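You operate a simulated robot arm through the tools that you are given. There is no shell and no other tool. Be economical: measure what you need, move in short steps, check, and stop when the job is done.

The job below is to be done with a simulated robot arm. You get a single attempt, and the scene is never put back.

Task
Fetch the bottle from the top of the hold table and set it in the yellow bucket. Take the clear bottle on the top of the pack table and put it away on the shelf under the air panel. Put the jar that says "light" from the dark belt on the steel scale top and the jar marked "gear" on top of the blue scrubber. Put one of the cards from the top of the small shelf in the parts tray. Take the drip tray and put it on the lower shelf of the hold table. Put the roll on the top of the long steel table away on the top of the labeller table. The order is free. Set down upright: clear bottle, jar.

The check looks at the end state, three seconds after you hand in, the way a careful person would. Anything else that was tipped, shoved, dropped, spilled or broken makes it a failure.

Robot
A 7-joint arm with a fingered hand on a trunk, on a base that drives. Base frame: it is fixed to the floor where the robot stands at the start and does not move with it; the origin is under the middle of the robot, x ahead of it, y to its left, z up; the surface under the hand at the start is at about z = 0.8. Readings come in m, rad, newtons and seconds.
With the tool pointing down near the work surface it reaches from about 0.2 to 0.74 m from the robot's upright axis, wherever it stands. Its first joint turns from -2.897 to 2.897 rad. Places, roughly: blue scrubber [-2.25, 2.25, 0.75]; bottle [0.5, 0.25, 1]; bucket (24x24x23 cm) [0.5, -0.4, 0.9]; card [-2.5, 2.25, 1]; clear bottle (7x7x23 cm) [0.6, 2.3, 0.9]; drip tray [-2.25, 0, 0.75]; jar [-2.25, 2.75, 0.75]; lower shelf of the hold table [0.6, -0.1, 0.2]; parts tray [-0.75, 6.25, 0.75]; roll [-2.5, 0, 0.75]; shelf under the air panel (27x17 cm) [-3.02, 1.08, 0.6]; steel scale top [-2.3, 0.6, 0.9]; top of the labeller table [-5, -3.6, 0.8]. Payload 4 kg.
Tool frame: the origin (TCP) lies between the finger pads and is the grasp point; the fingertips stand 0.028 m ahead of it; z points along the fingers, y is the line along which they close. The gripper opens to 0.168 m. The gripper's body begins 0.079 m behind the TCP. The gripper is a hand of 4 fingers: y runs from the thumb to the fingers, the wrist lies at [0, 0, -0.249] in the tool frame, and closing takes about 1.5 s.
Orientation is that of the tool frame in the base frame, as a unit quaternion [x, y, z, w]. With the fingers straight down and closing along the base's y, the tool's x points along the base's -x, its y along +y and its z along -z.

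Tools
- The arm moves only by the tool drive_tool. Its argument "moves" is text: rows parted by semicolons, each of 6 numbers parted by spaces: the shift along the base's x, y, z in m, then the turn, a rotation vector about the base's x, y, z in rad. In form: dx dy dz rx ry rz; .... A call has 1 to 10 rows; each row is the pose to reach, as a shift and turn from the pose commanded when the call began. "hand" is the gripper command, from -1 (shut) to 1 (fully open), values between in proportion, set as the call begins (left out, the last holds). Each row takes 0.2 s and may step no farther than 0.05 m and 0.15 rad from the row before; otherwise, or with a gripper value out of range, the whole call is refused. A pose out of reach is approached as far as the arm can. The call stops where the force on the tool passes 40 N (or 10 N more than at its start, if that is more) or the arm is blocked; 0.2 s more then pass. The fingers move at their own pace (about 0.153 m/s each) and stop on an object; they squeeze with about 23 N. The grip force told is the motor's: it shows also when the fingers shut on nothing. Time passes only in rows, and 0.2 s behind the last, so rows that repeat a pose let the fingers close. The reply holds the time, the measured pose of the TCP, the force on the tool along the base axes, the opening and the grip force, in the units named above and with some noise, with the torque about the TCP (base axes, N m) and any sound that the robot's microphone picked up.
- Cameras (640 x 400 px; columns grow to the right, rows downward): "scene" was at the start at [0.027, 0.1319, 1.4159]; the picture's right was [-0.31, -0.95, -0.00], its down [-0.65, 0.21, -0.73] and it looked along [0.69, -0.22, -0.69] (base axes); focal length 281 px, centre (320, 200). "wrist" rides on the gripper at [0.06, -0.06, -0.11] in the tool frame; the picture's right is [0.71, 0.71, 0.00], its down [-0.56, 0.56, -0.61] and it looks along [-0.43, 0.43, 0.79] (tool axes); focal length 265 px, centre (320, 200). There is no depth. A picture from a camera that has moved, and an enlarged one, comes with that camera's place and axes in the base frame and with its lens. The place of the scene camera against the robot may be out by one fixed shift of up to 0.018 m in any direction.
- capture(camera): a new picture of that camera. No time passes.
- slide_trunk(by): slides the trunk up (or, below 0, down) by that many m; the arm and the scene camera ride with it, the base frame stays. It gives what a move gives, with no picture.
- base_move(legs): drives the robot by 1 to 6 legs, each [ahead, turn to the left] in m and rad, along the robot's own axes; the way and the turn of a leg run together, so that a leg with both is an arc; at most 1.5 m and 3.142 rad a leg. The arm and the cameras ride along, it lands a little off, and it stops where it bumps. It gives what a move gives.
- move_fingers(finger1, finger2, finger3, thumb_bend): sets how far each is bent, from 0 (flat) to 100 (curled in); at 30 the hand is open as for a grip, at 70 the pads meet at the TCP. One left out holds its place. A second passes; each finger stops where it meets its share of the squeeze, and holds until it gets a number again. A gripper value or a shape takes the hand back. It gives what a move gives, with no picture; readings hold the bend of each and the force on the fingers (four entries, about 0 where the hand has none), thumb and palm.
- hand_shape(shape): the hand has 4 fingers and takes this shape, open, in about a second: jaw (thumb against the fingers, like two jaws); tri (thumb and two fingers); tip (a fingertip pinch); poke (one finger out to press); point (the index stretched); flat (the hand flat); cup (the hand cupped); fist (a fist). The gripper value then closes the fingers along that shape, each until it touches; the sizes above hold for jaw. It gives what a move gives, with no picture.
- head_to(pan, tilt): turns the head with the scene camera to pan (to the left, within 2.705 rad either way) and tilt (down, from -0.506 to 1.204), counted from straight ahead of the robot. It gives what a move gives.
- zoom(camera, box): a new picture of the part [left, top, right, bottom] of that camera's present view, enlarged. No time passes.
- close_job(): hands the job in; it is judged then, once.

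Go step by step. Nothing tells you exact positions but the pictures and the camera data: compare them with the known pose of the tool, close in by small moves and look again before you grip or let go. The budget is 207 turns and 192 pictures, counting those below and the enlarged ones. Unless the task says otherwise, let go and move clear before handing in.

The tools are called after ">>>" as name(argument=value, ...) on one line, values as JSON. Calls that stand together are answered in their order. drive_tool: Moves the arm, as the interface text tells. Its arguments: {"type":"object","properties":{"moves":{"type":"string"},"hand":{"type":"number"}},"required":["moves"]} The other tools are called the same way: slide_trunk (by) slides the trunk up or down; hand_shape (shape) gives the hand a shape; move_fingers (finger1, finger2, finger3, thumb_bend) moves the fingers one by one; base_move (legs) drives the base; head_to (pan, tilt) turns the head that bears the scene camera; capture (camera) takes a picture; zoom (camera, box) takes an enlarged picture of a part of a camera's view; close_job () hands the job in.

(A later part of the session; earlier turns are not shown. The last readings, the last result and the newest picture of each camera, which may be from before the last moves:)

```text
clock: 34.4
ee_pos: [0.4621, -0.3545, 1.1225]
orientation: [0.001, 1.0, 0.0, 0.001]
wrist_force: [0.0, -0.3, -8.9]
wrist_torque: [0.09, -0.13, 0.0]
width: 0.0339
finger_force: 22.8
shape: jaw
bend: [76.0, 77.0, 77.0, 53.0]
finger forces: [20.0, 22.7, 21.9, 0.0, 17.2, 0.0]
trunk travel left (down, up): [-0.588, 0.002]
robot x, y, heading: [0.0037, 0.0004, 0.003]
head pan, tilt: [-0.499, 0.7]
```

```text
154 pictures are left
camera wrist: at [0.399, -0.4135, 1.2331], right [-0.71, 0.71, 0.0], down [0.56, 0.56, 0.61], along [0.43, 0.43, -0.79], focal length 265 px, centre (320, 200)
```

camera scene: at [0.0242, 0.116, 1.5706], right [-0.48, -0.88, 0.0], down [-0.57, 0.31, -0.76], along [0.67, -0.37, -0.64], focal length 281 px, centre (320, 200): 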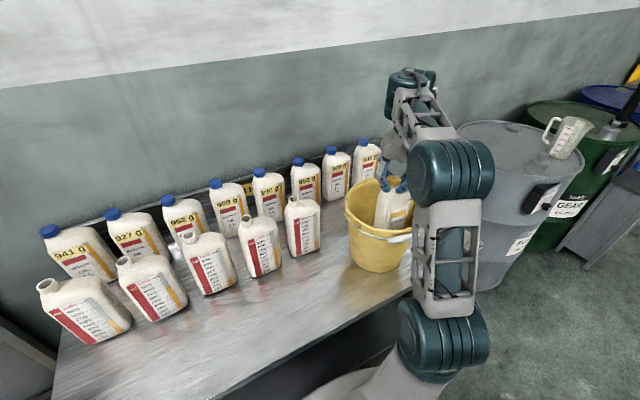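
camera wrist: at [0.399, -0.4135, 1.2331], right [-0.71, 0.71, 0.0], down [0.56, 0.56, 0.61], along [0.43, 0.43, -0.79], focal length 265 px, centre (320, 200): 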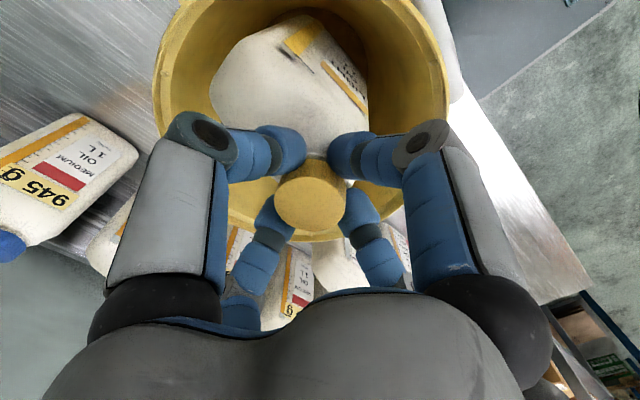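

The bottle is well inside. I lower until it touches the bucket floor.

>>> drive_tool(moves="0 0 -0.02 0 0 0; 0 0 -0.04 0 0 0; 0 0 -0.05 0 0 0; 0 0 -0.06 0 0 0")

>>> drive_tool(moves="0 0 -0.007 0 0 0; 0 0 -0.014 0 0 0")

>>> capture(camera="wrist")

```text
clock: 35.4
ee_pos: [0.4587, -0.3541, 1.0651]
orientation: [0.0, 1.0, 0.0, -0.001]
wrist_force: [0.6, -0.7, -9.7]
wrist_torque: [0.13, -0.01, -0.02]
width: 0.034
finger_force: 23.0
shape: jaw
bend: [76.0, 77.0, 77.0, 53.0]
finger forces: [19.1, 21.9, 22.0, 0.0, 17.7, 0.0]
trunk travel left (down, up): [-0.588, 0.002]
robot x, y, heading: [-0.0015, -0.001, -0.001]
head pan, tilt: [-0.499, 0.7]
```

```text
clock: 36.0
ee_pos: [0.4593, -0.3545, 1.0497]
orientation: [0.0, 1.0, 0.0, 0.0]
wrist_force: [-0.4, 0.9, -8.9]
wrist_torque: [0.12, -0.03, 0.02]
width: 0.0339
finger_force: 22.9
shape: jaw
bend: [76.0, 77.0, 77.0, 53.0]
finger forces: [19.2, 22.3, 22.1, 0.0, 17.6, 0.0]
trunk travel left (down, up): [-0.588, 0.002]
robot x, y, heading: [-0.0003, 0.0007, 0.004]
head pan, tilt: [-0.499, 0.7]
```

```text
153 pictures are left
camera wrist: at [0.3971, -0.4144, 1.1596], right [-0.71, 0.71, 0.0], down [0.56, 0.56, 0.61], along [0.43, 0.43, -0.79], focal length 265 px, centre (320, 200)
```

wrist: 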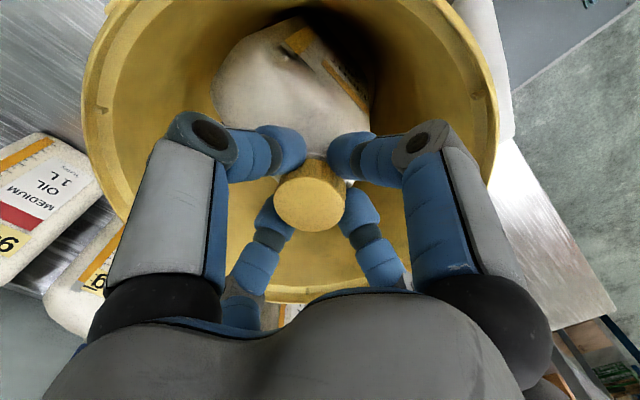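

Still hanging freely; I continue down in small steps.

>>> drive_tool(moves="0 0 -0.004 0 0 0; 0 0 -0.008 0 0 0; 0 0 -0.012 0 0 0")

```text
clock: 37.0
ee_pos: [0.4608, -0.3525, 1.0452]
orientation: [-0.003, 1.0, -0.003, 0.006]
wrist_force: [-2.4, 2.5, 20.8]
wrist_torque: [-0.41, 0.27, -0.06]
width: 0.0355
finger_force: 22.9
shape: jaw
bend: [76.0, 78.0, 77.0, 52.0]
finger forces: [22.5, 23.1, 23.7, 0.1, 32.3, 0.0]
trunk travel left (down, up): [-0.588, 0.002]
robot x, y, heading: [-0.0007, -0.0022, 0.001]
head pan, tilt: [-0.499, 0.7]
stopped in row 3: the force on the tool passed its limit at 42 N (the readings are from after the stop); the commanded pose is now the measured one
```

Touchdown. I release moderately and rise clear.

>>> drive_tool(moves="0 0 0.003 0 0 0; 0 0 0.003 0 0 0; 0 0 0.003 0 0 0; 0 0 0.003 0 0 0; 0 0 0.003 0 0 0", hand=0)

>>> capture(camera="wrist")

>>> drive_tool(moves="0 0 0.03 0 0 0; 0 0 0.06 0 0 0; 0 0 0.1 0 0 0; 0 0 0.14 0 0 0")

>>> capture(camera="wrist")

>>> capture(camera="scene")

```text
clock: 38.2
ee_pos: [0.4605, -0.3536, 1.0453]
orientation: [-0.002, 1.0, -0.001, 0.005]
wrist_force: [0.7, 1.0, 0.0]
wrist_torque: [-0.01, 0.0, 0.02]
width: 0.0832
finger_force: 0.0
shape: jaw
bend: [34.0, 34.0, 34.0, 34.0]
finger forces: [0.0, 0.0, 0.0, 0.0, 0.1, 0.0]
trunk travel left (down, up): [-0.588, 0.002]
robot x, y, heading: [-0.003, -0.0015, 0.001]
head pan, tilt: [-0.499, 0.7]
```

```text
152 pictures are left
camera wrist: at [0.3988, -0.4127, 1.154], right [-0.71, 0.7, -0.01], down [0.55, 0.56, 0.62], along [0.44, 0.43, -0.79], focal length 265 px, centre (320, 200)
```

wrist: 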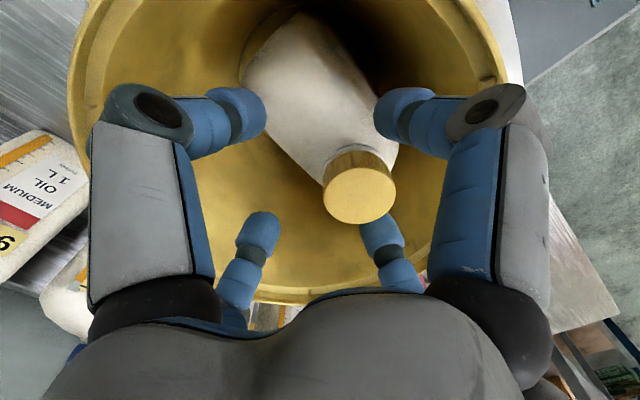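

```text
clock: 39.2
ee_pos: [0.4625, -0.355, 1.1853]
orientation: [-0.003, 1.0, -0.002, 0.003]
wrist_force: [0.2, 0.4, 0.4]
wrist_torque: [-0.02, -0.01, -0.02]
width: 0.0838
finger_force: 0.1
shape: jaw
bend: [34.0, 34.0, 34.0, 34.0]
finger forces: [0.0, 0.0, 0.0, 0.1, 0.0, 0.0]
trunk travel left (down, up): [-0.588, 0.002]
robot x, y, heading: [0.001, 0.0036, 0.005]
head pan, tilt: [-0.499, 0.7]
```

```text
151 pictures are left
camera wrist: at [0.4001, -0.4143, 1.2942], right [-0.71, 0.7, -0.01], down [0.55, 0.56, 0.62], along [0.44, 0.43, -0.79], focal length 265 px, centre (320, 200)
```

wrist: 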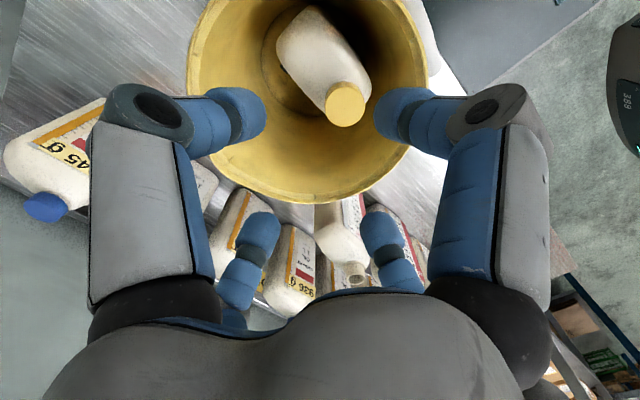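

```text
150 pictures are left
camera scene: at [0.0231, 0.1171, 1.5704], right [-0.48, -0.88, 0.0], down [-0.57, 0.31, -0.76], along [0.67, -0.37, -0.64], focal length 281 px, centre (320, 200)
```

scene: 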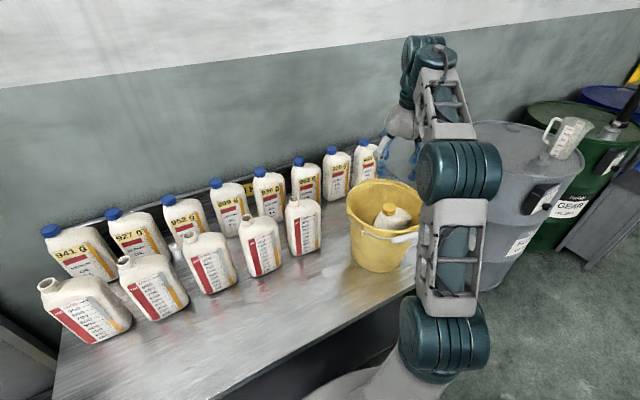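

The bottle is in the bucket. Next the clear bottle: I tuck the arm back and drive toward the pack table.

>>> drive_tool(moves="-0.02 0.04 0 0 0 0; -0.04 0.08 0 0 0 0; -0.06 0.12 0 0 0 0; -0.08 0.16 0 0 0 0; -0.1 0.2 0 0 0 0; -0.12 0.24 0 0 0 0; -0.14 0.28 0 0 0 0; -0.15 0.32 0 0 0 0; -0.15 0.35 0 0 0 0")

>>> base_move(legs=[[-0.4, 0], [0, 1.571], [1.15, 0], [1.15, 0], [0, -1.571]])

>>> head_to(pan=0, tilt=0.5)

>>> capture(camera="scene")

```text
clock: 41.2
ee_pos: [0.3102, -0.0042, 1.1847]
orientation: [-0.002, 1.0, -0.002, 0.004]
wrist_force: [0.5, -0.7, 0.2]
wrist_torque: [-0.02, 0.02, 0.02]
width: 0.0838
finger_force: 0.0
shape: jaw
bend: [34.0, 34.0, 34.0, 34.0]
finger forces: [0.1, 0.0, 0.1, 0.0, 0.1, 0.1]
trunk travel left (down, up): [-0.588, 0.002]
robot x, y, heading: [0.0016, -0.0, -0.001]
head pan, tilt: [-0.499, 0.7]
```

```text
clock: 62.2
ee_pos: [-0.1068, 2.2899, 1.1858]
orientation: [-0.009, 1.0, -0.002, 0.004]
wrist_force: [-0.1, -0.7, -1.0]
wrist_torque: [0.02, -0.01, 0.01]
width: 0.0835
finger_force: 0.0
shape: jaw
bend: [34.0, 34.0, 34.0, 34.0]
finger forces: [0.0, 0.0, 0.1, 0.0, 0.1, 0.1]
trunk travel left (down, up): [-0.588, 0.002]
robot x, y, heading: [-0.4174, 2.2883, 0.015]
head pan, tilt: [-0.499, 0.7]
```

```text
clock: 63.1
ee_pos: [-0.105, 2.29, 1.1845]
orientation: [-0.009, 1.0, -0.002, 0.004]
wrist_force: [-0.6, -0.2, -0.9]
wrist_torque: [-0.02, -0.01, 0.04]
width: 0.0839
finger_force: 0.0
shape: jaw
bend: [34.0, 34.0, 34.0, 34.0]
finger forces: [0.0, 0.0, 0.1, 0.1, 0.0, 0.0]
trunk travel left (down, up): [-0.588, 0.002]
robot x, y, heading: [-0.4158, 2.2868, 0.017]
head pan, tilt: [0.0, 0.499]
```

```text
149 pictures are left
camera scene: at [-0.3796, 2.4473, 1.5882], right [0.02, -1.0, 0.0], down [-0.48, -0.01, -0.88], along [0.88, 0.02, -0.48], focal length 281 px, centre (320, 200)
```

scene: 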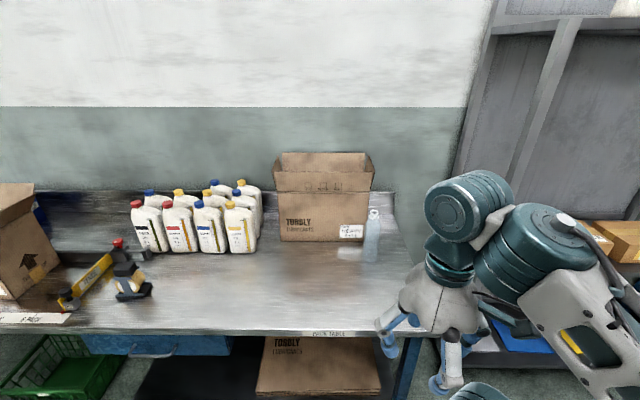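

The clear bottle stands at about (0.54, 2.26) right beside the carton. I drive nearer and zoom in.

>>> base_move(legs=[[0.32, 0]])

>>> head_to(pan=-0.3, tilt=0.75)

>>> capture(camera="scene")

>>> capture(camera="wrist")

```text
clock: 65.2
ee_pos: [0.2109, 2.2937, 1.1857]
orientation: [-0.009, 1.0, -0.002, 0.003]
wrist_force: [-0.2, -0.3, -0.3]
wrist_torque: [0.04, 0.01, -0.01]
width: 0.0838
finger_force: 0.1
shape: jaw
bend: [34.0, 34.0, 34.0, 34.0]
finger forces: [0.0, 0.0, 0.1, 0.0, 0.0, 0.0]
trunk travel left (down, up): [-0.588, 0.002]
robot x, y, heading: [-0.1025, 2.2907, 0.015]
head pan, tilt: [0.0, 0.499]
```

```text
clock: 66.0
ee_pos: [0.2115, 2.2942, 1.1853]
orientation: [-0.008, 1.0, -0.002, 0.004]
wrist_force: [0.1, -0.1, -0.4]
wrist_torque: [0.02, 0.0, 0.0]
width: 0.0836
finger_force: 0.0
shape: jaw
bend: [34.0, 34.0, 34.0, 34.0]
finger forces: [0.0, 0.0, 0.0, 0.1, 0.1, 0.1]
trunk travel left (down, up): [-0.588, 0.002]
robot x, y, heading: [-0.0976, 2.2904, 0.014]
head pan, tilt: [-0.3, 0.75]
```

```text
148 pictures are left
camera scene: at [-0.0741, 2.4277, 1.5663], right [-0.28, -0.96, 0.0], down [-0.65, 0.19, -0.73], along [0.7, -0.21, -0.68], focal length 281 px, centre (320, 200)
```

scene: 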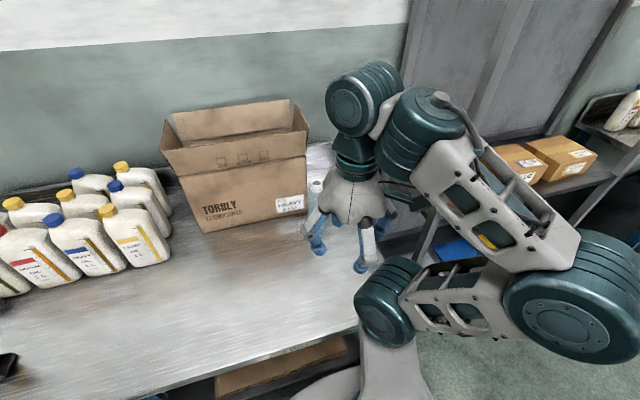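

```text
147 pictures are left
camera wrist: at [0.1491, 2.2333, 1.2945], right [-0.72, 0.7, -0.01], down [0.54, 0.57, 0.62], along [0.43, 0.44, -0.79], focal length 265 px, centre (320, 200)
```

wrist: 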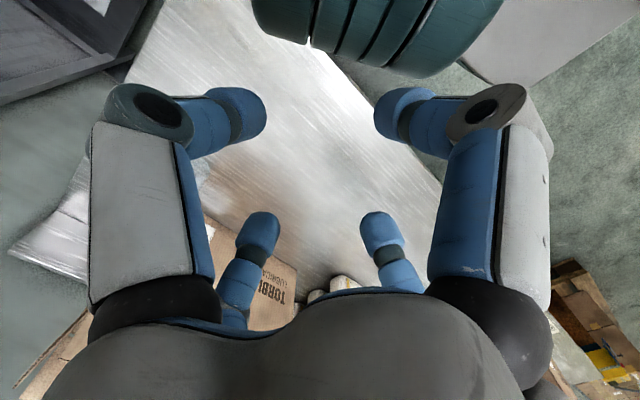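

The hand hides the bottle; I bring it forward and to the right side for a wrist view of the bottle.

>>> drive_tool(moves="0.03 -0.03 0 0 0 0; 0.06 -0.06 0 0 0 0; 0.09 -0.09 0 0 0 0; 0.13 -0.11 0 0 0 0; 0.17 -0.13 0 0 0 0; 0.2 -0.15 0 0 0 0")

>>> capture(camera="wrist")

>>> capture(camera="scene")

```text
clock: 67.5
ee_pos: [0.4125, 2.1419, 1.185]
orientation: [-0.008, 1.0, -0.001, 0.003]
wrist_force: [1.4, 0.0, -0.7]
wrist_torque: [0.04, 0.03, 0.0]
width: 0.0838
finger_force: 0.2
shape: jaw
bend: [34.0, 34.0, 34.0, 34.0]
finger forces: [0.0, 0.1, 0.1, 0.0, 0.0, 0.0]
trunk travel left (down, up): [-0.588, 0.002]
robot x, y, heading: [-0.0982, 2.2959, 0.012]
head pan, tilt: [-0.3, 0.75]
```

```text
146 pictures are left
camera wrist: at [0.3509, 2.0822, 1.2941], right [-0.72, 0.7, -0.01], down [0.54, 0.57, 0.62], along [0.43, 0.44, -0.79], focal length 265 px, centre (320, 200)
```

wrist: 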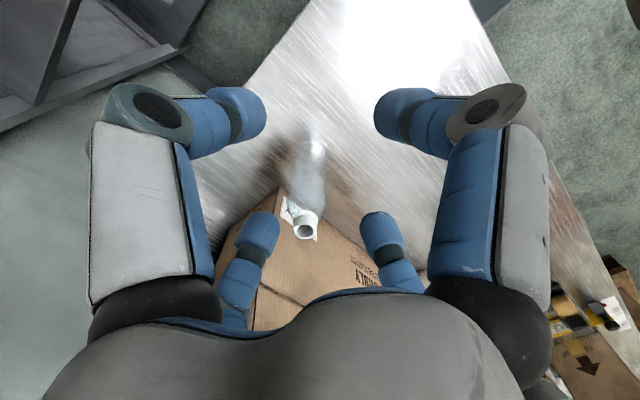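

```text
145 pictures are left
camera scene: at [-0.0735, 2.4273, 1.5663], right [-0.28, -0.96, 0.0], down [-0.65, 0.19, -0.73], along [0.7, -0.21, -0.68], focal length 281 px, centre (320, 200)
```

scene: 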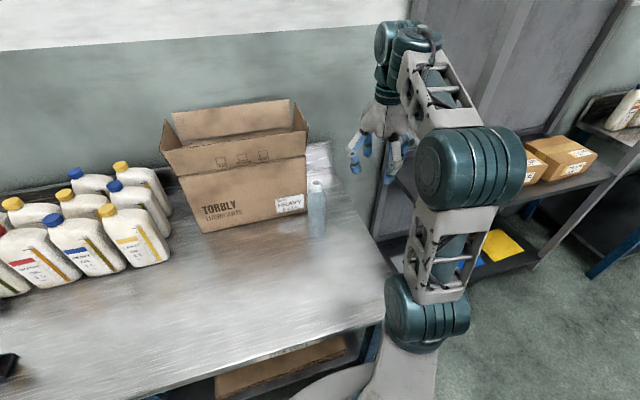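

The bottle is at about (0.547, 2.25), with the carton face at x≈0.65. I zoom to see its neck and the carton flaps.

>>> zoom(camera="wrist", box=[210, 100, 430, 300])

>>> zoom(camera="scene", box=[160, 90, 360, 250])

```text
2.00 times, centred on (320, 200) of wrist
camera zoom: at [0.3509, 2.0822, 1.2941], right [-0.72, 0.7, -0.01], down [0.54, 0.57, 0.62], along [0.43, 0.44, -0.79], focal length 531 px, centre (320, 200)
```

zoom: 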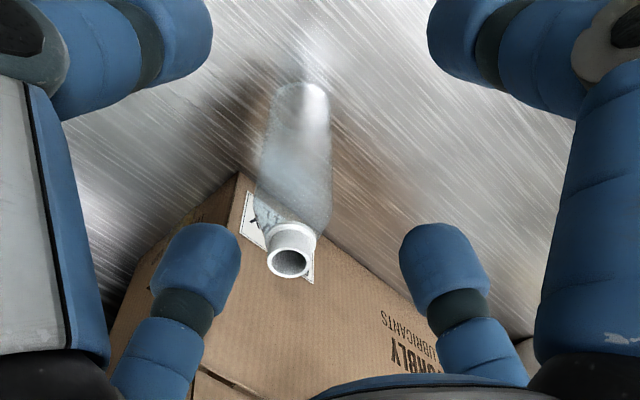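

```text
2.50 times, centred on (260, 170) of scene
camera zoom: at [-0.0735, 2.4273, 1.5663], right [-0.28, -0.96, 0.0], down [-0.65, 0.19, -0.73], along [0.7, -0.21, -0.68], focal length 702 px, centre (470, 275)
```

zoom: 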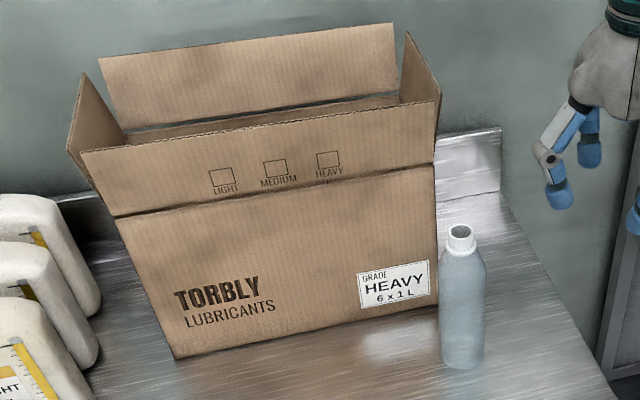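

I'll grip the neck, with the hand yawed 45° and tilted 0.4 rad away from the carton flaps. First I set that posture with a narrowed hand, at a standoff.

>>> drive_tool(moves="0 0.02 0 0 0 0.15; 0 0.04 0 0 0 0.3; 0 0.06 0 0 0 0.45; 0 0.08 0 0 0 0.6; 0 0.1 0 0 0 0.75", hand=-0.25)

>>> drive_tool(moves="0.01 0 0 0 -0.1 0; 0.03 0.005 -0.01 0 -0.2 0; 0.05 0.008 -0.02 0 -0.3 0; 0.07 0.008 -0.03 0 -0.4 0")

>>> capture(camera="wrist")

>>> capture(camera="scene")

```text
clock: 68.7
ee_pos: [0.411, 2.2442, 1.1855]
orientation: [-0.374, 0.927, 0.001, 0.004]
wrist_force: [-0.3, -0.8, -0.3]
wrist_torque: [-0.01, 0.0, 0.01]
width: 0.0633
finger_force: 0.1
shape: jaw
bend: [79.0, 79.0, 79.0, 41.0]
finger forces: [0.1, 0.0, 0.0, 0.0, 0.1, 0.0]
trunk travel left (down, up): [-0.588, 0.002]
robot x, y, heading: [-0.1011, 2.2936, 0.016]
head pan, tilt: [-0.3, 0.75]
```

```text
clock: 69.7
ee_pos: [0.4815, 2.2507, 1.1546]
orientation: [-0.367, 0.907, -0.074, 0.19]
wrist_force: [-0.7, -0.1, 0.1]
wrist_torque: [0.03, 0.0, 0.02]
width: 0.0627
finger_force: 0.1
shape: jaw
bend: [79.0, 79.0, 79.0, 41.0]
finger forces: [0.0, 0.0, 0.0, 0.0, 0.0, 0.1]
trunk travel left (down, up): [-0.588, 0.002]
robot x, y, heading: [-0.0968, 2.2925, 0.013]
head pan, tilt: [-0.3, 0.75]
```

```text
142 pictures are left
camera wrist: at [0.4348, 2.166, 1.2547], right [-0.92, 0.02, -0.4], down [-0.23, 0.79, 0.57], along [0.32, 0.62, -0.72], focal length 265 px, centre (320, 200)
```

wrist: 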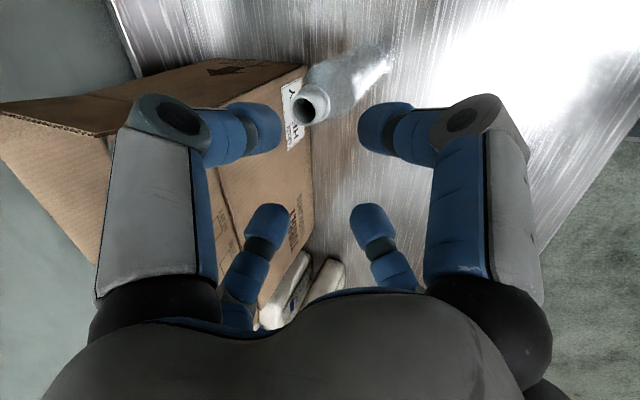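

```text
141 pictures are left
camera scene: at [-0.0745, 2.4279, 1.5663], right [-0.28, -0.96, 0.0], down [-0.65, 0.19, -0.73], along [0.7, -0.21, -0.68], focal length 281 px, centre (320, 200)
```

scene: 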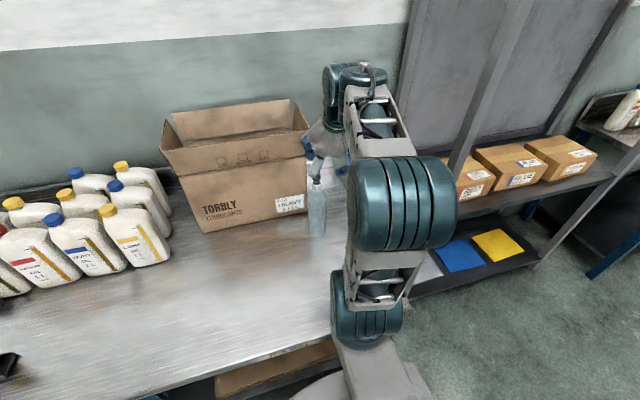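

Neck confirmed at (0.546, 2.252, 1.03). I go in along the tool axis, pausing just before to check.

>>> drive_tool(moves="0.026 0 -0.035 0 0 0; 0.038 0 -0.07 0 0 0; 0.052 0 -0.1 0 0 0")

>>> capture(camera="wrist")

>>> zoom(camera="scene", box=[240, 80, 400, 260])

```text
clock: 70.5
ee_pos: [0.5352, 2.2504, 1.0543]
orientation: [-0.366, 0.908, -0.074, 0.189]
wrist_force: [0.0, -0.7, -0.2]
wrist_torque: [0.04, 0.01, 0.0]
width: 0.0632
finger_force: 0.0
shape: jaw
bend: [79.0, 79.0, 79.0, 41.0]
finger forces: [0.0, 0.0, 0.0, 0.0, 0.1, 0.0]
trunk travel left (down, up): [-0.588, 0.002]
robot x, y, heading: [-0.0972, 2.2951, 0.012]
head pan, tilt: [-0.3, 0.75]
```

```text
140 pictures are left
camera wrist: at [0.4884, 2.1652, 1.1535], right [-0.92, 0.02, -0.4], down [-0.23, 0.79, 0.57], along [0.32, 0.62, -0.72], focal length 265 px, centre (320, 200)
```

wrist: 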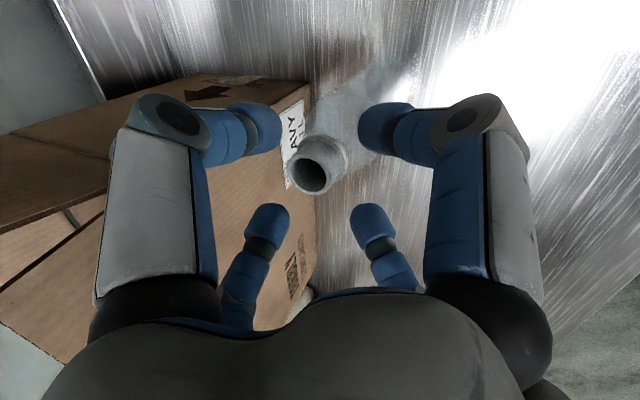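

```text
2.22 times, centred on (320, 170) of scene
camera zoom: at [-0.0737, 2.4275, 1.5663], right [-0.28, -0.96, 0.0], down [-0.65, 0.19, -0.73], along [0.7, -0.21, -0.68], focal length 624 px, centre (320, 267)
```

zoom: 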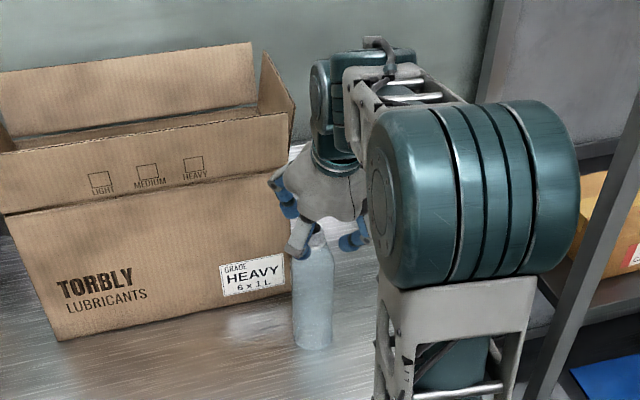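

Neck centred at (0.548, 2.255). Final approach and close.

>>> drive_tool(moves="0.006 0.004 -0.018 0 0 0; 0.012 0.004 -0.034 0 0 0")

>>> drive_tool(moves="0 0 0 0 0 0; 0 0 0 0 0 0; 0 0 0 0 0 0; 0 0 0 0 0 0; 0 0 0 0 0 0; 0 0 0 0 0 0", hand=-1)

>>> capture(camera="wrist")

>>> zoom(camera="scene", box=[240, 80, 400, 260])

```text
clock: 71.0
ee_pos: [0.5455, 2.2563, 1.0219]
orientation: [-0.365, 0.909, -0.075, 0.188]
wrist_force: [0.3, 0.1, -0.6]
wrist_torque: [-0.02, -0.01, 0.03]
width: 0.063
finger_force: 0.0
shape: jaw
bend: [79.0, 79.0, 79.0, 41.0]
finger forces: [0.0, 0.1, 0.2, 0.0, 0.0, 0.1]
trunk travel left (down, up): [-0.588, 0.002]
robot x, y, heading: [-0.0984, 2.2986, 0.013]
head pan, tilt: [-0.3, 0.75]
```

```text
clock: 72.5
ee_pos: [0.5459, 2.2559, 1.0214]
orientation: [-0.366, 0.908, -0.075, 0.188]
wrist_force: [-0.9, 1.0, 1.9]
wrist_torque: [0.02, 0.1, 0.0]
width: 0.0324
finger_force: 23.3
shape: jaw
bend: [77.0, 77.0, 77.0, 54.0]
finger forces: [16.1, 16.2, 20.5, 0.0, 20.8, 0.0]
trunk travel left (down, up): [-0.588, 0.002]
robot x, y, heading: [-0.1004, 2.2976, 0.017]
head pan, tilt: [-0.3, 0.75]
```

```text
138 pictures are left
camera wrist: at [0.4992, 2.1708, 1.1212], right [-0.92, 0.02, -0.4], down [-0.23, 0.79, 0.57], along [0.32, 0.62, -0.72], focal length 265 px, centre (320, 200)
```

wrist: 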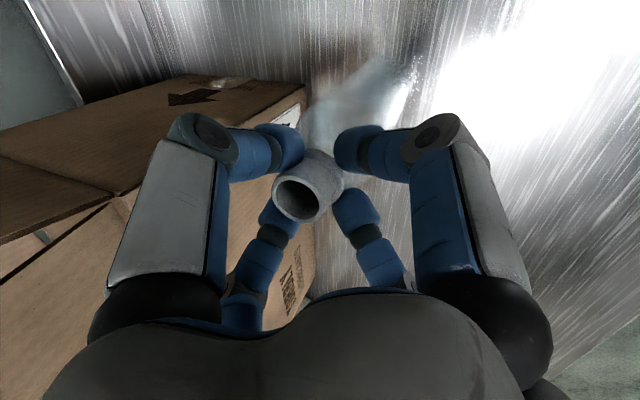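

```text
2.22 times, centred on (320, 170) of scene
camera zoom: at [-0.0742, 2.4277, 1.5663], right [-0.28, -0.96, 0.0], down [-0.65, 0.19, -0.73], along [0.7, -0.21, -0.68], focal length 624 px, centre (320, 267)
```

zoom: 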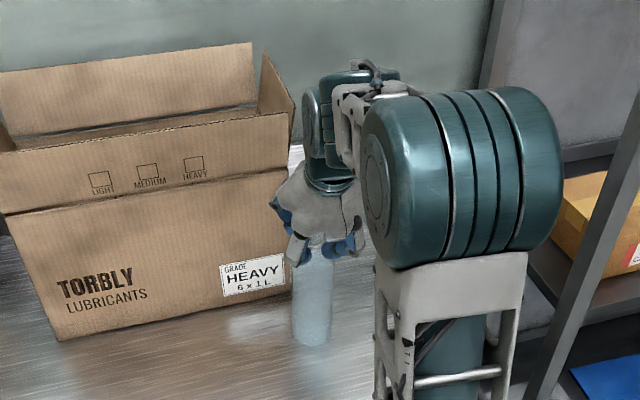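

Gripped, bottle still upright. I lift it, then draw it back from the carton.

>>> drive_tool(moves="-0.003 0 0.02 0 0 0; -0.01 -0.01 0.04 0 0 0; -0.04 -0.02 0.05 0 0 0; -0.08 -0.02 0.06 0 0 0; -0.12 -0.02 0.07 0 0 0; -0.16 -0.02 0.08 0 0 0")

>>> capture(camera="scene")

>>> capture(camera="wrist")

```text
clock: 73.8
ee_pos: [0.3854, 2.236, 1.1012]
orientation: [-0.367, 0.908, -0.073, 0.189]
wrist_force: [0.1, 0.6, 0.7]
wrist_torque: [0.01, -0.01, 0.01]
width: 0.0316
finger_force: 22.6
shape: jaw
bend: [79.0, 79.0, 77.0, 54.0]
finger forces: [18.2, 19.3, 21.5, 0.0, 21.5, 0.1]
trunk travel left (down, up): [-0.588, 0.002]
robot x, y, heading: [-0.098, 2.2908, 0.014]
head pan, tilt: [-0.3, 0.75]
```

```text
136 pictures are left
camera scene: at [-0.0748, 2.4276, 1.5663], right [-0.28, -0.96, 0.0], down [-0.65, 0.19, -0.73], along [0.7, -0.21, -0.68], focal length 281 px, centre (320, 200)
```

scene: 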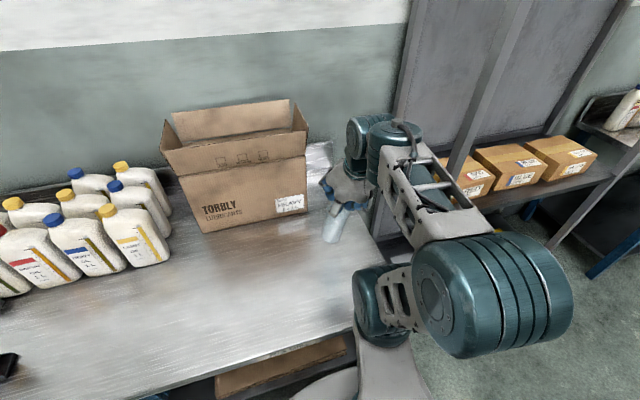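

```text
135 pictures are left
camera wrist: at [0.3395, 2.151, 1.2017], right [-0.92, 0.02, -0.4], down [-0.23, 0.79, 0.57], along [0.32, 0.62, -0.72], focal length 265 px, centre (320, 200)
```

wrist: 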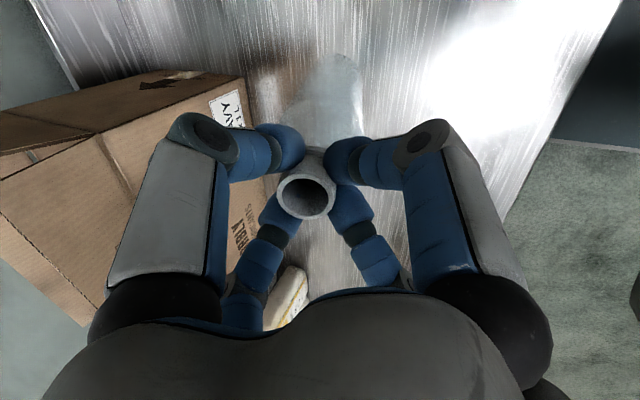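

The bottle is very light and swung in line with the tool. I straighten the hand so the bottle hangs upright.

>>> drive_tool(moves="0 0 0 0 0.1 0; 0 0 0 0 0.2 0; -0.01 0 0 0 0.3 0; -0.02 0 0 0 0.4 0")

>>> capture(camera="scene")

>>> capture(camera="wrist")

```text
clock: 74.8
ee_pos: [0.3655, 2.2349, 1.1019]
orientation: [-0.373, 0.928, 0.001, 0.003]
wrist_force: [1.3, 0.7, -0.4]
wrist_torque: [0.02, -0.02, -0.04]
width: 0.0317
finger_force: 22.8
shape: jaw
bend: [79.0, 79.0, 77.0, 54.0]
finger forces: [17.5, 18.6, 22.0, 0.0, 22.1, 0.0]
trunk travel left (down, up): [-0.588, 0.002]
robot x, y, heading: [-0.1016, 2.2925, 0.013]
head pan, tilt: [-0.3, 0.75]
```

```text
134 pictures are left
camera scene: at [-0.074, 2.4276, 1.5663], right [-0.28, -0.96, 0.0], down [-0.65, 0.19, -0.73], along [0.7, -0.21, -0.68], focal length 281 px, centre (320, 200)
```

scene: 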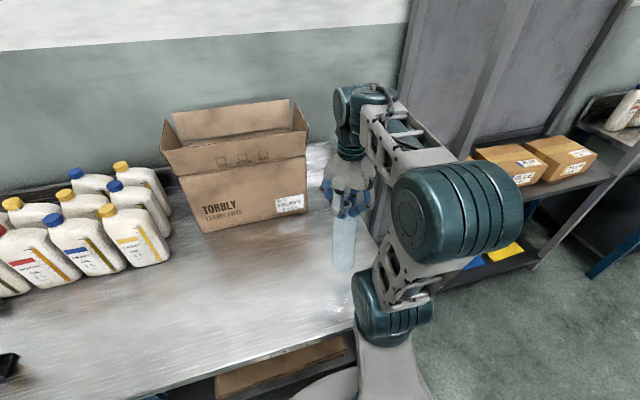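

```text
133 pictures are left
camera wrist: at [0.3611, 2.1503, 1.211], right [-1.0, 0.02, -0.01], down [0.01, 0.79, 0.62], along [0.02, 0.62, -0.79], focal length 265 px, centre (320, 200)
```

wrist: 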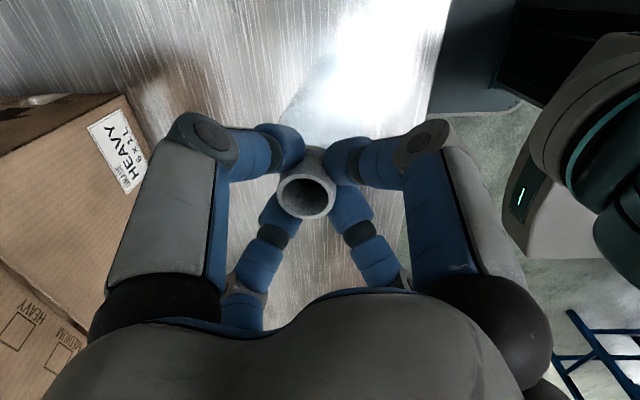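

The bottle now hangs upright. I back away, turn round and look at the area of the air panel.

>>> base_move(legs=[[-0.6, 0], [0, 3.1]])

>>> head_to(pan=0.4, tilt=0.3)

>>> capture(camera="scene")

>>> head_to(pan=-0.4, tilt=0.3)

>>> capture(camera="scene")

```text
clock: 85.3
ee_pos: [-1.157, 2.3962, 1.1017]
orientation: [0.947, 0.32, -0.005, 0.0]
wrist_force: [-0.3, -0.6, -0.1]
wrist_torque: [-0.01, 0.02, -0.02]
width: 0.0314
finger_force: 22.7
shape: jaw
bend: [79.0, 79.0, 77.0, 54.0]
finger forces: [17.2, 17.5, 22.0, 0.1, 22.4, 0.1]
trunk travel left (down, up): [-0.588, 0.002]
robot x, y, heading: [-0.6993, 2.2872, 3.042]
head pan, tilt: [-0.3, 0.75]
```

```text
clock: 86.4
ee_pos: [-1.1567, 2.3969, 1.1008]
orientation: [0.947, 0.321, -0.005, 0.0]
wrist_force: [-0.2, 0.2, -0.6]
wrist_torque: [-0.01, 0.01, 0.01]
width: 0.0314
finger_force: 23.1
shape: jaw
bend: [79.0, 79.0, 77.0, 54.0]
finger forces: [17.3, 17.4, 21.9, 0.1, 22.4, 0.0]
trunk travel left (down, up): [-0.588, 0.002]
robot x, y, heading: [-0.7053, 2.2849, 3.043]
head pan, tilt: [0.4, 0.3]
```

```text
132 pictures are left
camera scene: at [-0.7398, 2.0837, 1.6066], right [-0.3, 0.96, 0.0], down [0.28, 0.09, -0.96], along [-0.91, -0.28, -0.3], focal length 281 px, centre (320, 200)
```

scene: 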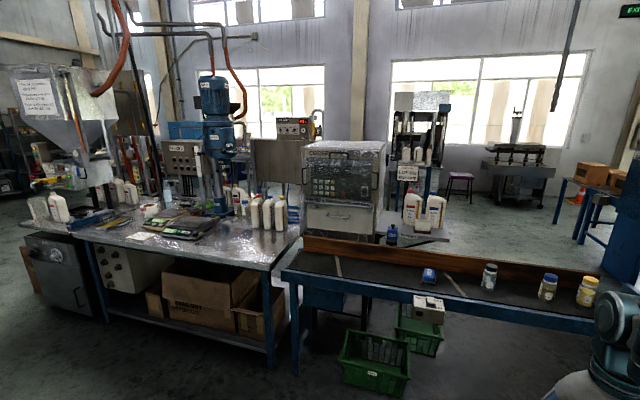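

```text
clock: 87.5
ee_pos: [-1.1574, 2.3951, 1.1011]
orientation: [0.947, 0.321, -0.005, -0.001]
wrist_force: [-0.3, 0.6, -1.5]
wrist_torque: [-0.03, 0.0, -0.01]
width: 0.0312
finger_force: 23.6
shape: jaw
bend: [79.0, 79.0, 77.0, 54.0]
finger forces: [17.4, 17.4, 21.9, 0.1, 22.3, 0.1]
trunk travel left (down, up): [-0.588, 0.002]
robot x, y, heading: [-0.7016, 2.2872, 3.044]
head pan, tilt: [-0.4, 0.3]
```

```text
131 pictures are left
camera scene: at [-0.7326, 2.1558, 1.6067], right [0.48, 0.88, 0.0], down [0.26, -0.14, -0.96], along [-0.84, 0.46, -0.3], focal length 281 px, centre (320, 200)
```

scene: 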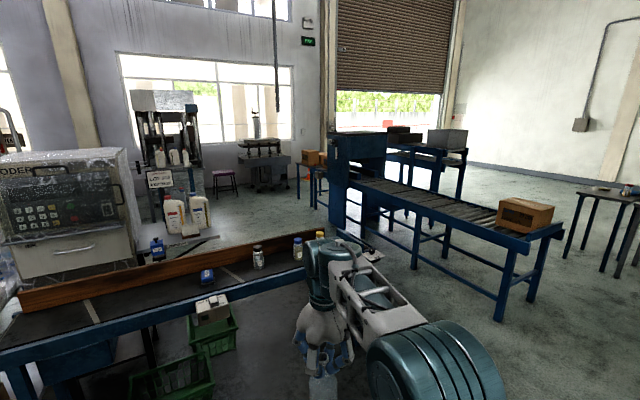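

I see the belt with jars and a blue scrubber, and a gauge panel behind the tables near (290,160) that should be the air panel. I zoom in on it.

>>> head_to(pan=0.4, tilt=0.3)

>>> zoom(camera="scene", box=[160, 90, 340, 250])

>>> zoom(camera="scene", box=[380, 140, 620, 320])

```text
clock: 88.7
ee_pos: [-1.1584, 2.3965, 1.1021]
orientation: [0.947, 0.321, -0.004, 0.0]
wrist_force: [0.1, -0.2, -0.7]
wrist_torque: [0.02, 0.0, -0.01]
width: 0.0318
finger_force: 23.4
shape: jaw
bend: [79.0, 79.0, 77.0, 54.0]
finger forces: [17.3, 17.5, 22.0, 0.0, 22.2, 0.1]
trunk travel left (down, up): [-0.588, 0.002]
robot x, y, heading: [-0.7002, 2.2859, 3.042]
head pan, tilt: [0.4, 0.3]
```

```text
2.50 times, centred on (250, 170) of scene
camera zoom: at [-0.7398, 2.0837, 1.6067], right [-0.3, 0.96, 0.0], down [0.28, 0.09, -0.96], along [-0.91, -0.28, -0.3], focal length 702 px, centre (495, 275)
```

zoom: 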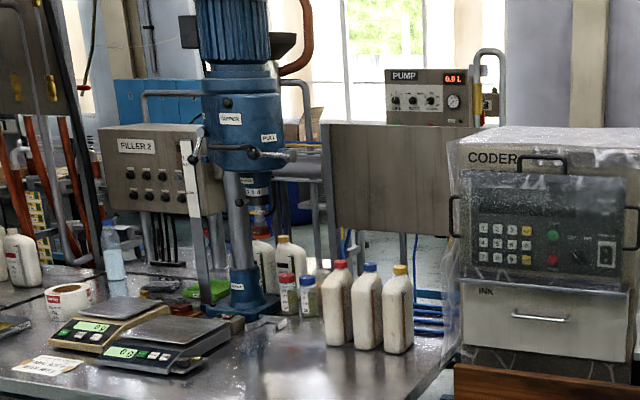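

```text
2.22 times, centred on (500, 230) of scene
camera zoom: at [-0.7398, 2.0837, 1.6067], right [-0.3, 0.96, 0.0], down [0.28, 0.09, -0.96], along [-0.91, -0.28, -0.3], focal length 624 px, centre (-80, 133)
```

zoom: 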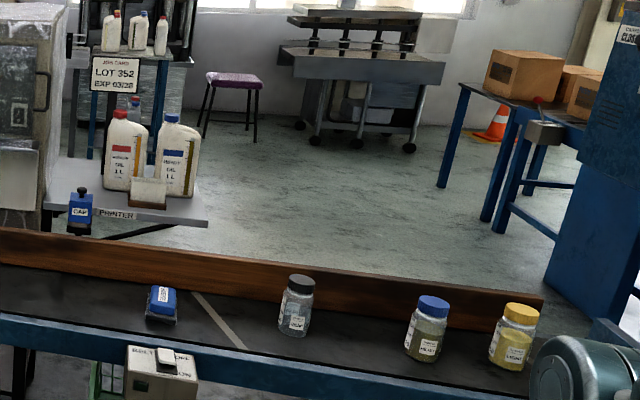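

The air panel shows its back to us, so its shelf must be reached from the rear aisle. I'll go round by the left (filler) end: first drive to about (-0.7, -2.1) and look.

>>> base_move(legs=[[0, 1.67], [1.46, 0], [1.46, 0], [1.45, 0], [0, -1.571]])

>>> head_to(pan=-0.2, tilt=0.3)

>>> capture(camera="scene")

```text
clock: 117.4
ee_pos: [-1.097, -2.0401, 1.1012]
orientation: [0.925, 0.379, -0.005, 0.001]
wrist_force: [0.1, 0.6, 0.0]
wrist_torque: [-0.03, 0.04, 0.0]
width: 0.0314
finger_force: 23.3
shape: jaw
bend: [79.0, 79.0, 77.0, 54.0]
finger forces: [16.4, 14.7, 22.4, 0.0, 22.5, 0.1]
trunk travel left (down, up): [-0.588, 0.002]
robot x, y, heading: [-0.633, -2.0968, -3.116]
head pan, tilt: [0.4, 0.3]
```

```text
clock: 118.4
ee_pos: [-1.0952, -2.0409, 1.102]
orientation: [0.925, 0.379, -0.004, 0.0]
wrist_force: [-0.4, 0.0, -1.0]
wrist_torque: [0.02, 0.01, -0.01]
width: 0.0316
finger_force: 23.0
shape: jaw
bend: [79.0, 79.0, 77.0, 54.0]
finger forces: [16.3, 14.7, 22.4, 0.0, 22.3, 0.1]
trunk travel left (down, up): [-0.588, 0.002]
robot x, y, heading: [-0.633, -2.0931, -3.115]
head pan, tilt: [-0.201, 0.3]
```

```text
128 pictures are left
camera scene: at [-0.6492, -2.2448, 1.6067], right [0.17, 0.98, 0.0], down [0.29, -0.05, -0.96], along [-0.94, 0.17, -0.3], focal length 281 px, centre (320, 200)
```

scene: 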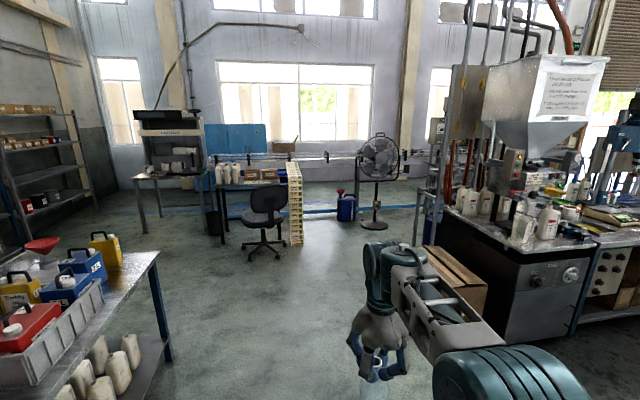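

The passage left of the filler is open. I drive forward through it and look right along the rear aisle.

>>> base_move(legs=[[1.1, -0.02], [1.1, 0]])

>>> head_to(pan=-1.3, tilt=0.35)

>>> capture(camera="scene")

>>> head_to(pan=0.5, tilt=0.35)

>>> capture(camera="scene")

```text
clock: 129.3
ee_pos: [-3.294, -2.0629, 1.1014]
orientation: [0.929, 0.371, -0.005, 0.0]
wrist_force: [0.1, 0.7, -0.2]
wrist_torque: [-0.02, -0.02, -0.01]
width: 0.0314
finger_force: 22.7
shape: jaw
bend: [79.0, 79.0, 77.0, 54.0]
finger forces: [16.4, 14.8, 22.3, 0.0, 22.4, 0.0]
trunk travel left (down, up): [-0.588, 0.002]
robot x, y, heading: [-2.8296, -2.1195, -3.131]
head pan, tilt: [-0.201, 0.3]
```

```text
clock: 130.6
ee_pos: [-3.2944, -2.0632, 1.1029]
orientation: [0.929, 0.371, -0.004, 0.0]
wrist_force: [-0.6, 0.0, 0.8]
wrist_torque: [0.02, -0.03, -0.02]
width: 0.0314
finger_force: 22.8
shape: jaw
bend: [79.0, 79.0, 77.0, 54.0]
finger forces: [16.4, 14.8, 22.4, 0.0, 22.4, 0.0]
trunk travel left (down, up): [-0.588, 0.002]
robot x, y, heading: [-2.8288, -2.1238, -3.128]
head pan, tilt: [-1.3, 0.351]
```

```text
127 pictures are left
camera scene: at [-2.7854, -2.2022, 1.6019], right [0.96, 0.28, 0.0], down [0.1, -0.33, -0.94], along [-0.26, 0.9, -0.34], focal length 281 px, centre (320, 200)
```

scene: 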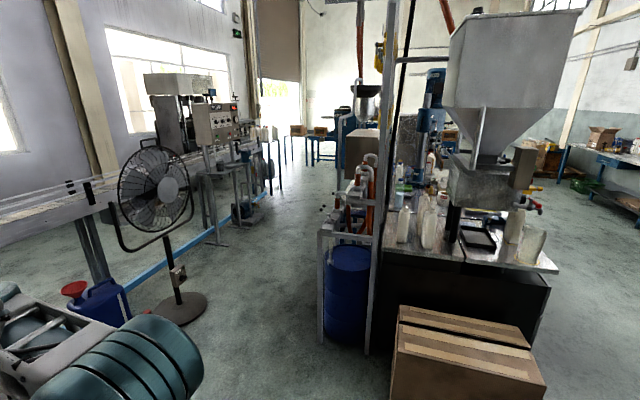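

```text
clock: 132.4
ee_pos: [-3.2943, -2.0634, 1.1018]
orientation: [0.928, 0.372, -0.005, 0.0]
wrist_force: [0.9, 0.4, -0.1]
wrist_torque: [0.0, 0.0, 0.01]
width: 0.0314
finger_force: 23.2
shape: jaw
bend: [79.0, 79.0, 77.0, 54.0]
finger forces: [16.4, 14.7, 22.3, 0.0, 22.4, 0.0]
trunk travel left (down, up): [-0.588, 0.002]
robot x, y, heading: [-2.8299, -2.1224, -3.131]
head pan, tilt: [0.499, 0.351]
```

```text
126 pictures are left
camera scene: at [-2.8408, -2.337, 1.6019], right [-0.49, 0.87, 0.0], down [0.3, 0.17, -0.94], along [-0.82, -0.46, -0.34], focal length 281 px, centre (320, 200)
```

scene: 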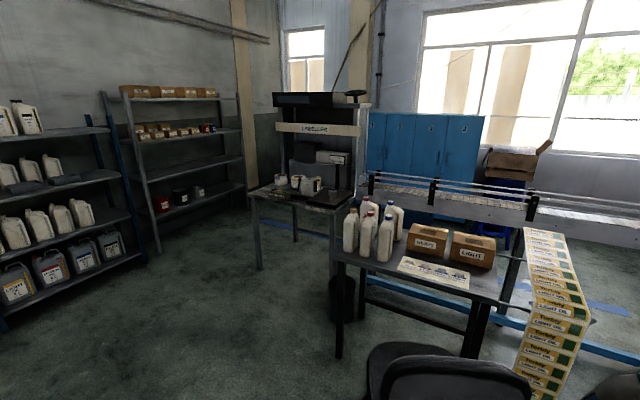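

The aisle is between the fan (≈-4.37,-0.8) and the blue drum (edge ≈-3.2,-0.7). I pull the arm in and drive diagonally to about (-3.68, -1.1), then face along the aisle.

>>> drive_tool(moves="0.04 -0.02 0 0 0 0; 0.08 -0.04 0 0 0 0; 0.12 -0.05 0 0 0 0; 0.15 -0.06 0 0 0 0")

>>> base_move(legs=[[0, -0.89], [1.33, 0], [0, -0.69]])

>>> head_to(pan=-0.3, tilt=0.4)

>>> capture(camera="scene")

```text
clock: 133.4
ee_pos: [-3.1407, -2.122, 1.1015]
orientation: [0.929, 0.371, -0.004, -0.001]
wrist_force: [0.2, 0.1, -1.1]
wrist_torque: [0.02, 0.0, -0.01]
width: 0.0313
finger_force: 23.2
shape: jaw
bend: [79.0, 79.0, 77.0, 54.0]
finger forces: [15.6, 15.4, 22.4, 0.0, 22.6, 0.0]
trunk travel left (down, up): [-0.588, 0.002]
robot x, y, heading: [-2.8248, -2.1231, -3.132]
head pan, tilt: [0.499, 0.351]
```

```text
clock: 144.2
ee_pos: [-3.621, -0.7802, 1.1018]
orientation: [0.912, -0.41, -0.004, -0.003]
wrist_force: [-0.8, 0.3, 0.5]
wrist_torque: [-0.02, 0.0, -0.03]
width: 0.0315
finger_force: 22.3
shape: jaw
bend: [79.0, 79.0, 77.0, 54.0]
finger forces: [14.5, 15.2, 22.6, 0.1, 22.7, 0.0]
trunk travel left (down, up): [-0.588, 0.002]
robot x, y, heading: [-3.637, -1.0932, 1.547]
head pan, tilt: [0.499, 0.351]
```

```text
clock: 145.3
ee_pos: [-3.6213, -0.7803, 1.1011]
orientation: [0.912, -0.41, -0.004, -0.003]
wrist_force: [-0.3, 0.4, 0.6]
wrist_torque: [-0.02, -0.02, 0.01]
width: 0.0312
finger_force: 22.8
shape: jaw
bend: [79.0, 79.0, 77.0, 54.0]
finger forces: [14.6, 15.1, 22.5, 0.1, 22.7, 0.0]
trunk travel left (down, up): [-0.588, 0.002]
robot x, y, heading: [-3.6358, -1.0891, 1.547]
head pan, tilt: [-0.3, 0.4]
```

```text
125 pictures are left
camera scene: at [-3.7601, -1.0666, 1.5974], right [0.95, -0.32, 0.0], down [-0.12, -0.37, -0.92], along [0.29, 0.87, -0.39], focal length 281 px, centre (320, 200)
```

scene: 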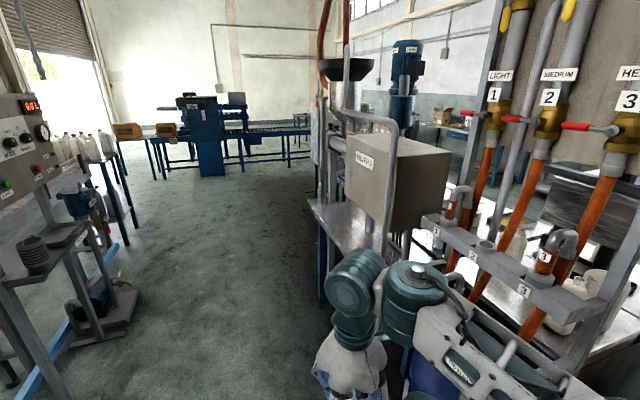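

The aisle is clear. I drive along it to y≈1.1 and look right at the air panel.

>>> base_move(legs=[[0, 0.075], [1.1, 0], [1.08, 0]])

>>> head_to(pan=-1.5, tilt=0.6)

>>> capture(camera="scene")

```text
clock: 156.6
ee_pos: [-3.6861, 1.3978, 1.1003]
orientation: [0.918, -0.396, -0.004, -0.003]
wrist_force: [0.0, 0.8, 0.4]
wrist_torque: [-0.01, 0.01, 0.0]
width: 0.0314
finger_force: 22.9
shape: jaw
bend: [79.0, 79.0, 77.0, 54.0]
finger forces: [14.6, 15.2, 22.5, 0.1, 22.7, 0.0]
trunk travel left (down, up): [-0.588, 0.002]
robot x, y, heading: [-3.6898, 1.0823, 1.581]
head pan, tilt: [-0.3, 0.4]
```

```text
clock: 158.0
ee_pos: [-3.686, 1.3971, 1.1006]
orientation: [0.919, -0.395, -0.003, -0.003]
wrist_force: [-0.7, 1.1, -0.3]
wrist_torque: [0.0, 0.0, -0.01]
width: 0.0314
finger_force: 23.1
shape: jaw
bend: [79.0, 79.0, 77.0, 54.0]
finger forces: [14.6, 15.3, 22.4, 0.0, 22.7, 0.0]
trunk travel left (down, up): [-0.588, 0.002]
robot x, y, heading: [-3.6883, 1.0866, 1.579]
head pan, tilt: [-1.499, 0.6]
```

```text
124 pictures are left
camera scene: at [-3.7541, 1.0248, 1.5792], right [0.08, -1.0, 0.0], down [-0.56, -0.04, -0.83], along [0.82, 0.06, -0.56], focal length 281 px, centre (320, 200)
```

scene: 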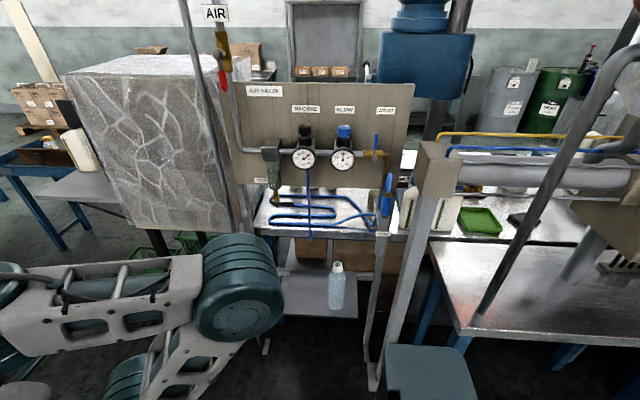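

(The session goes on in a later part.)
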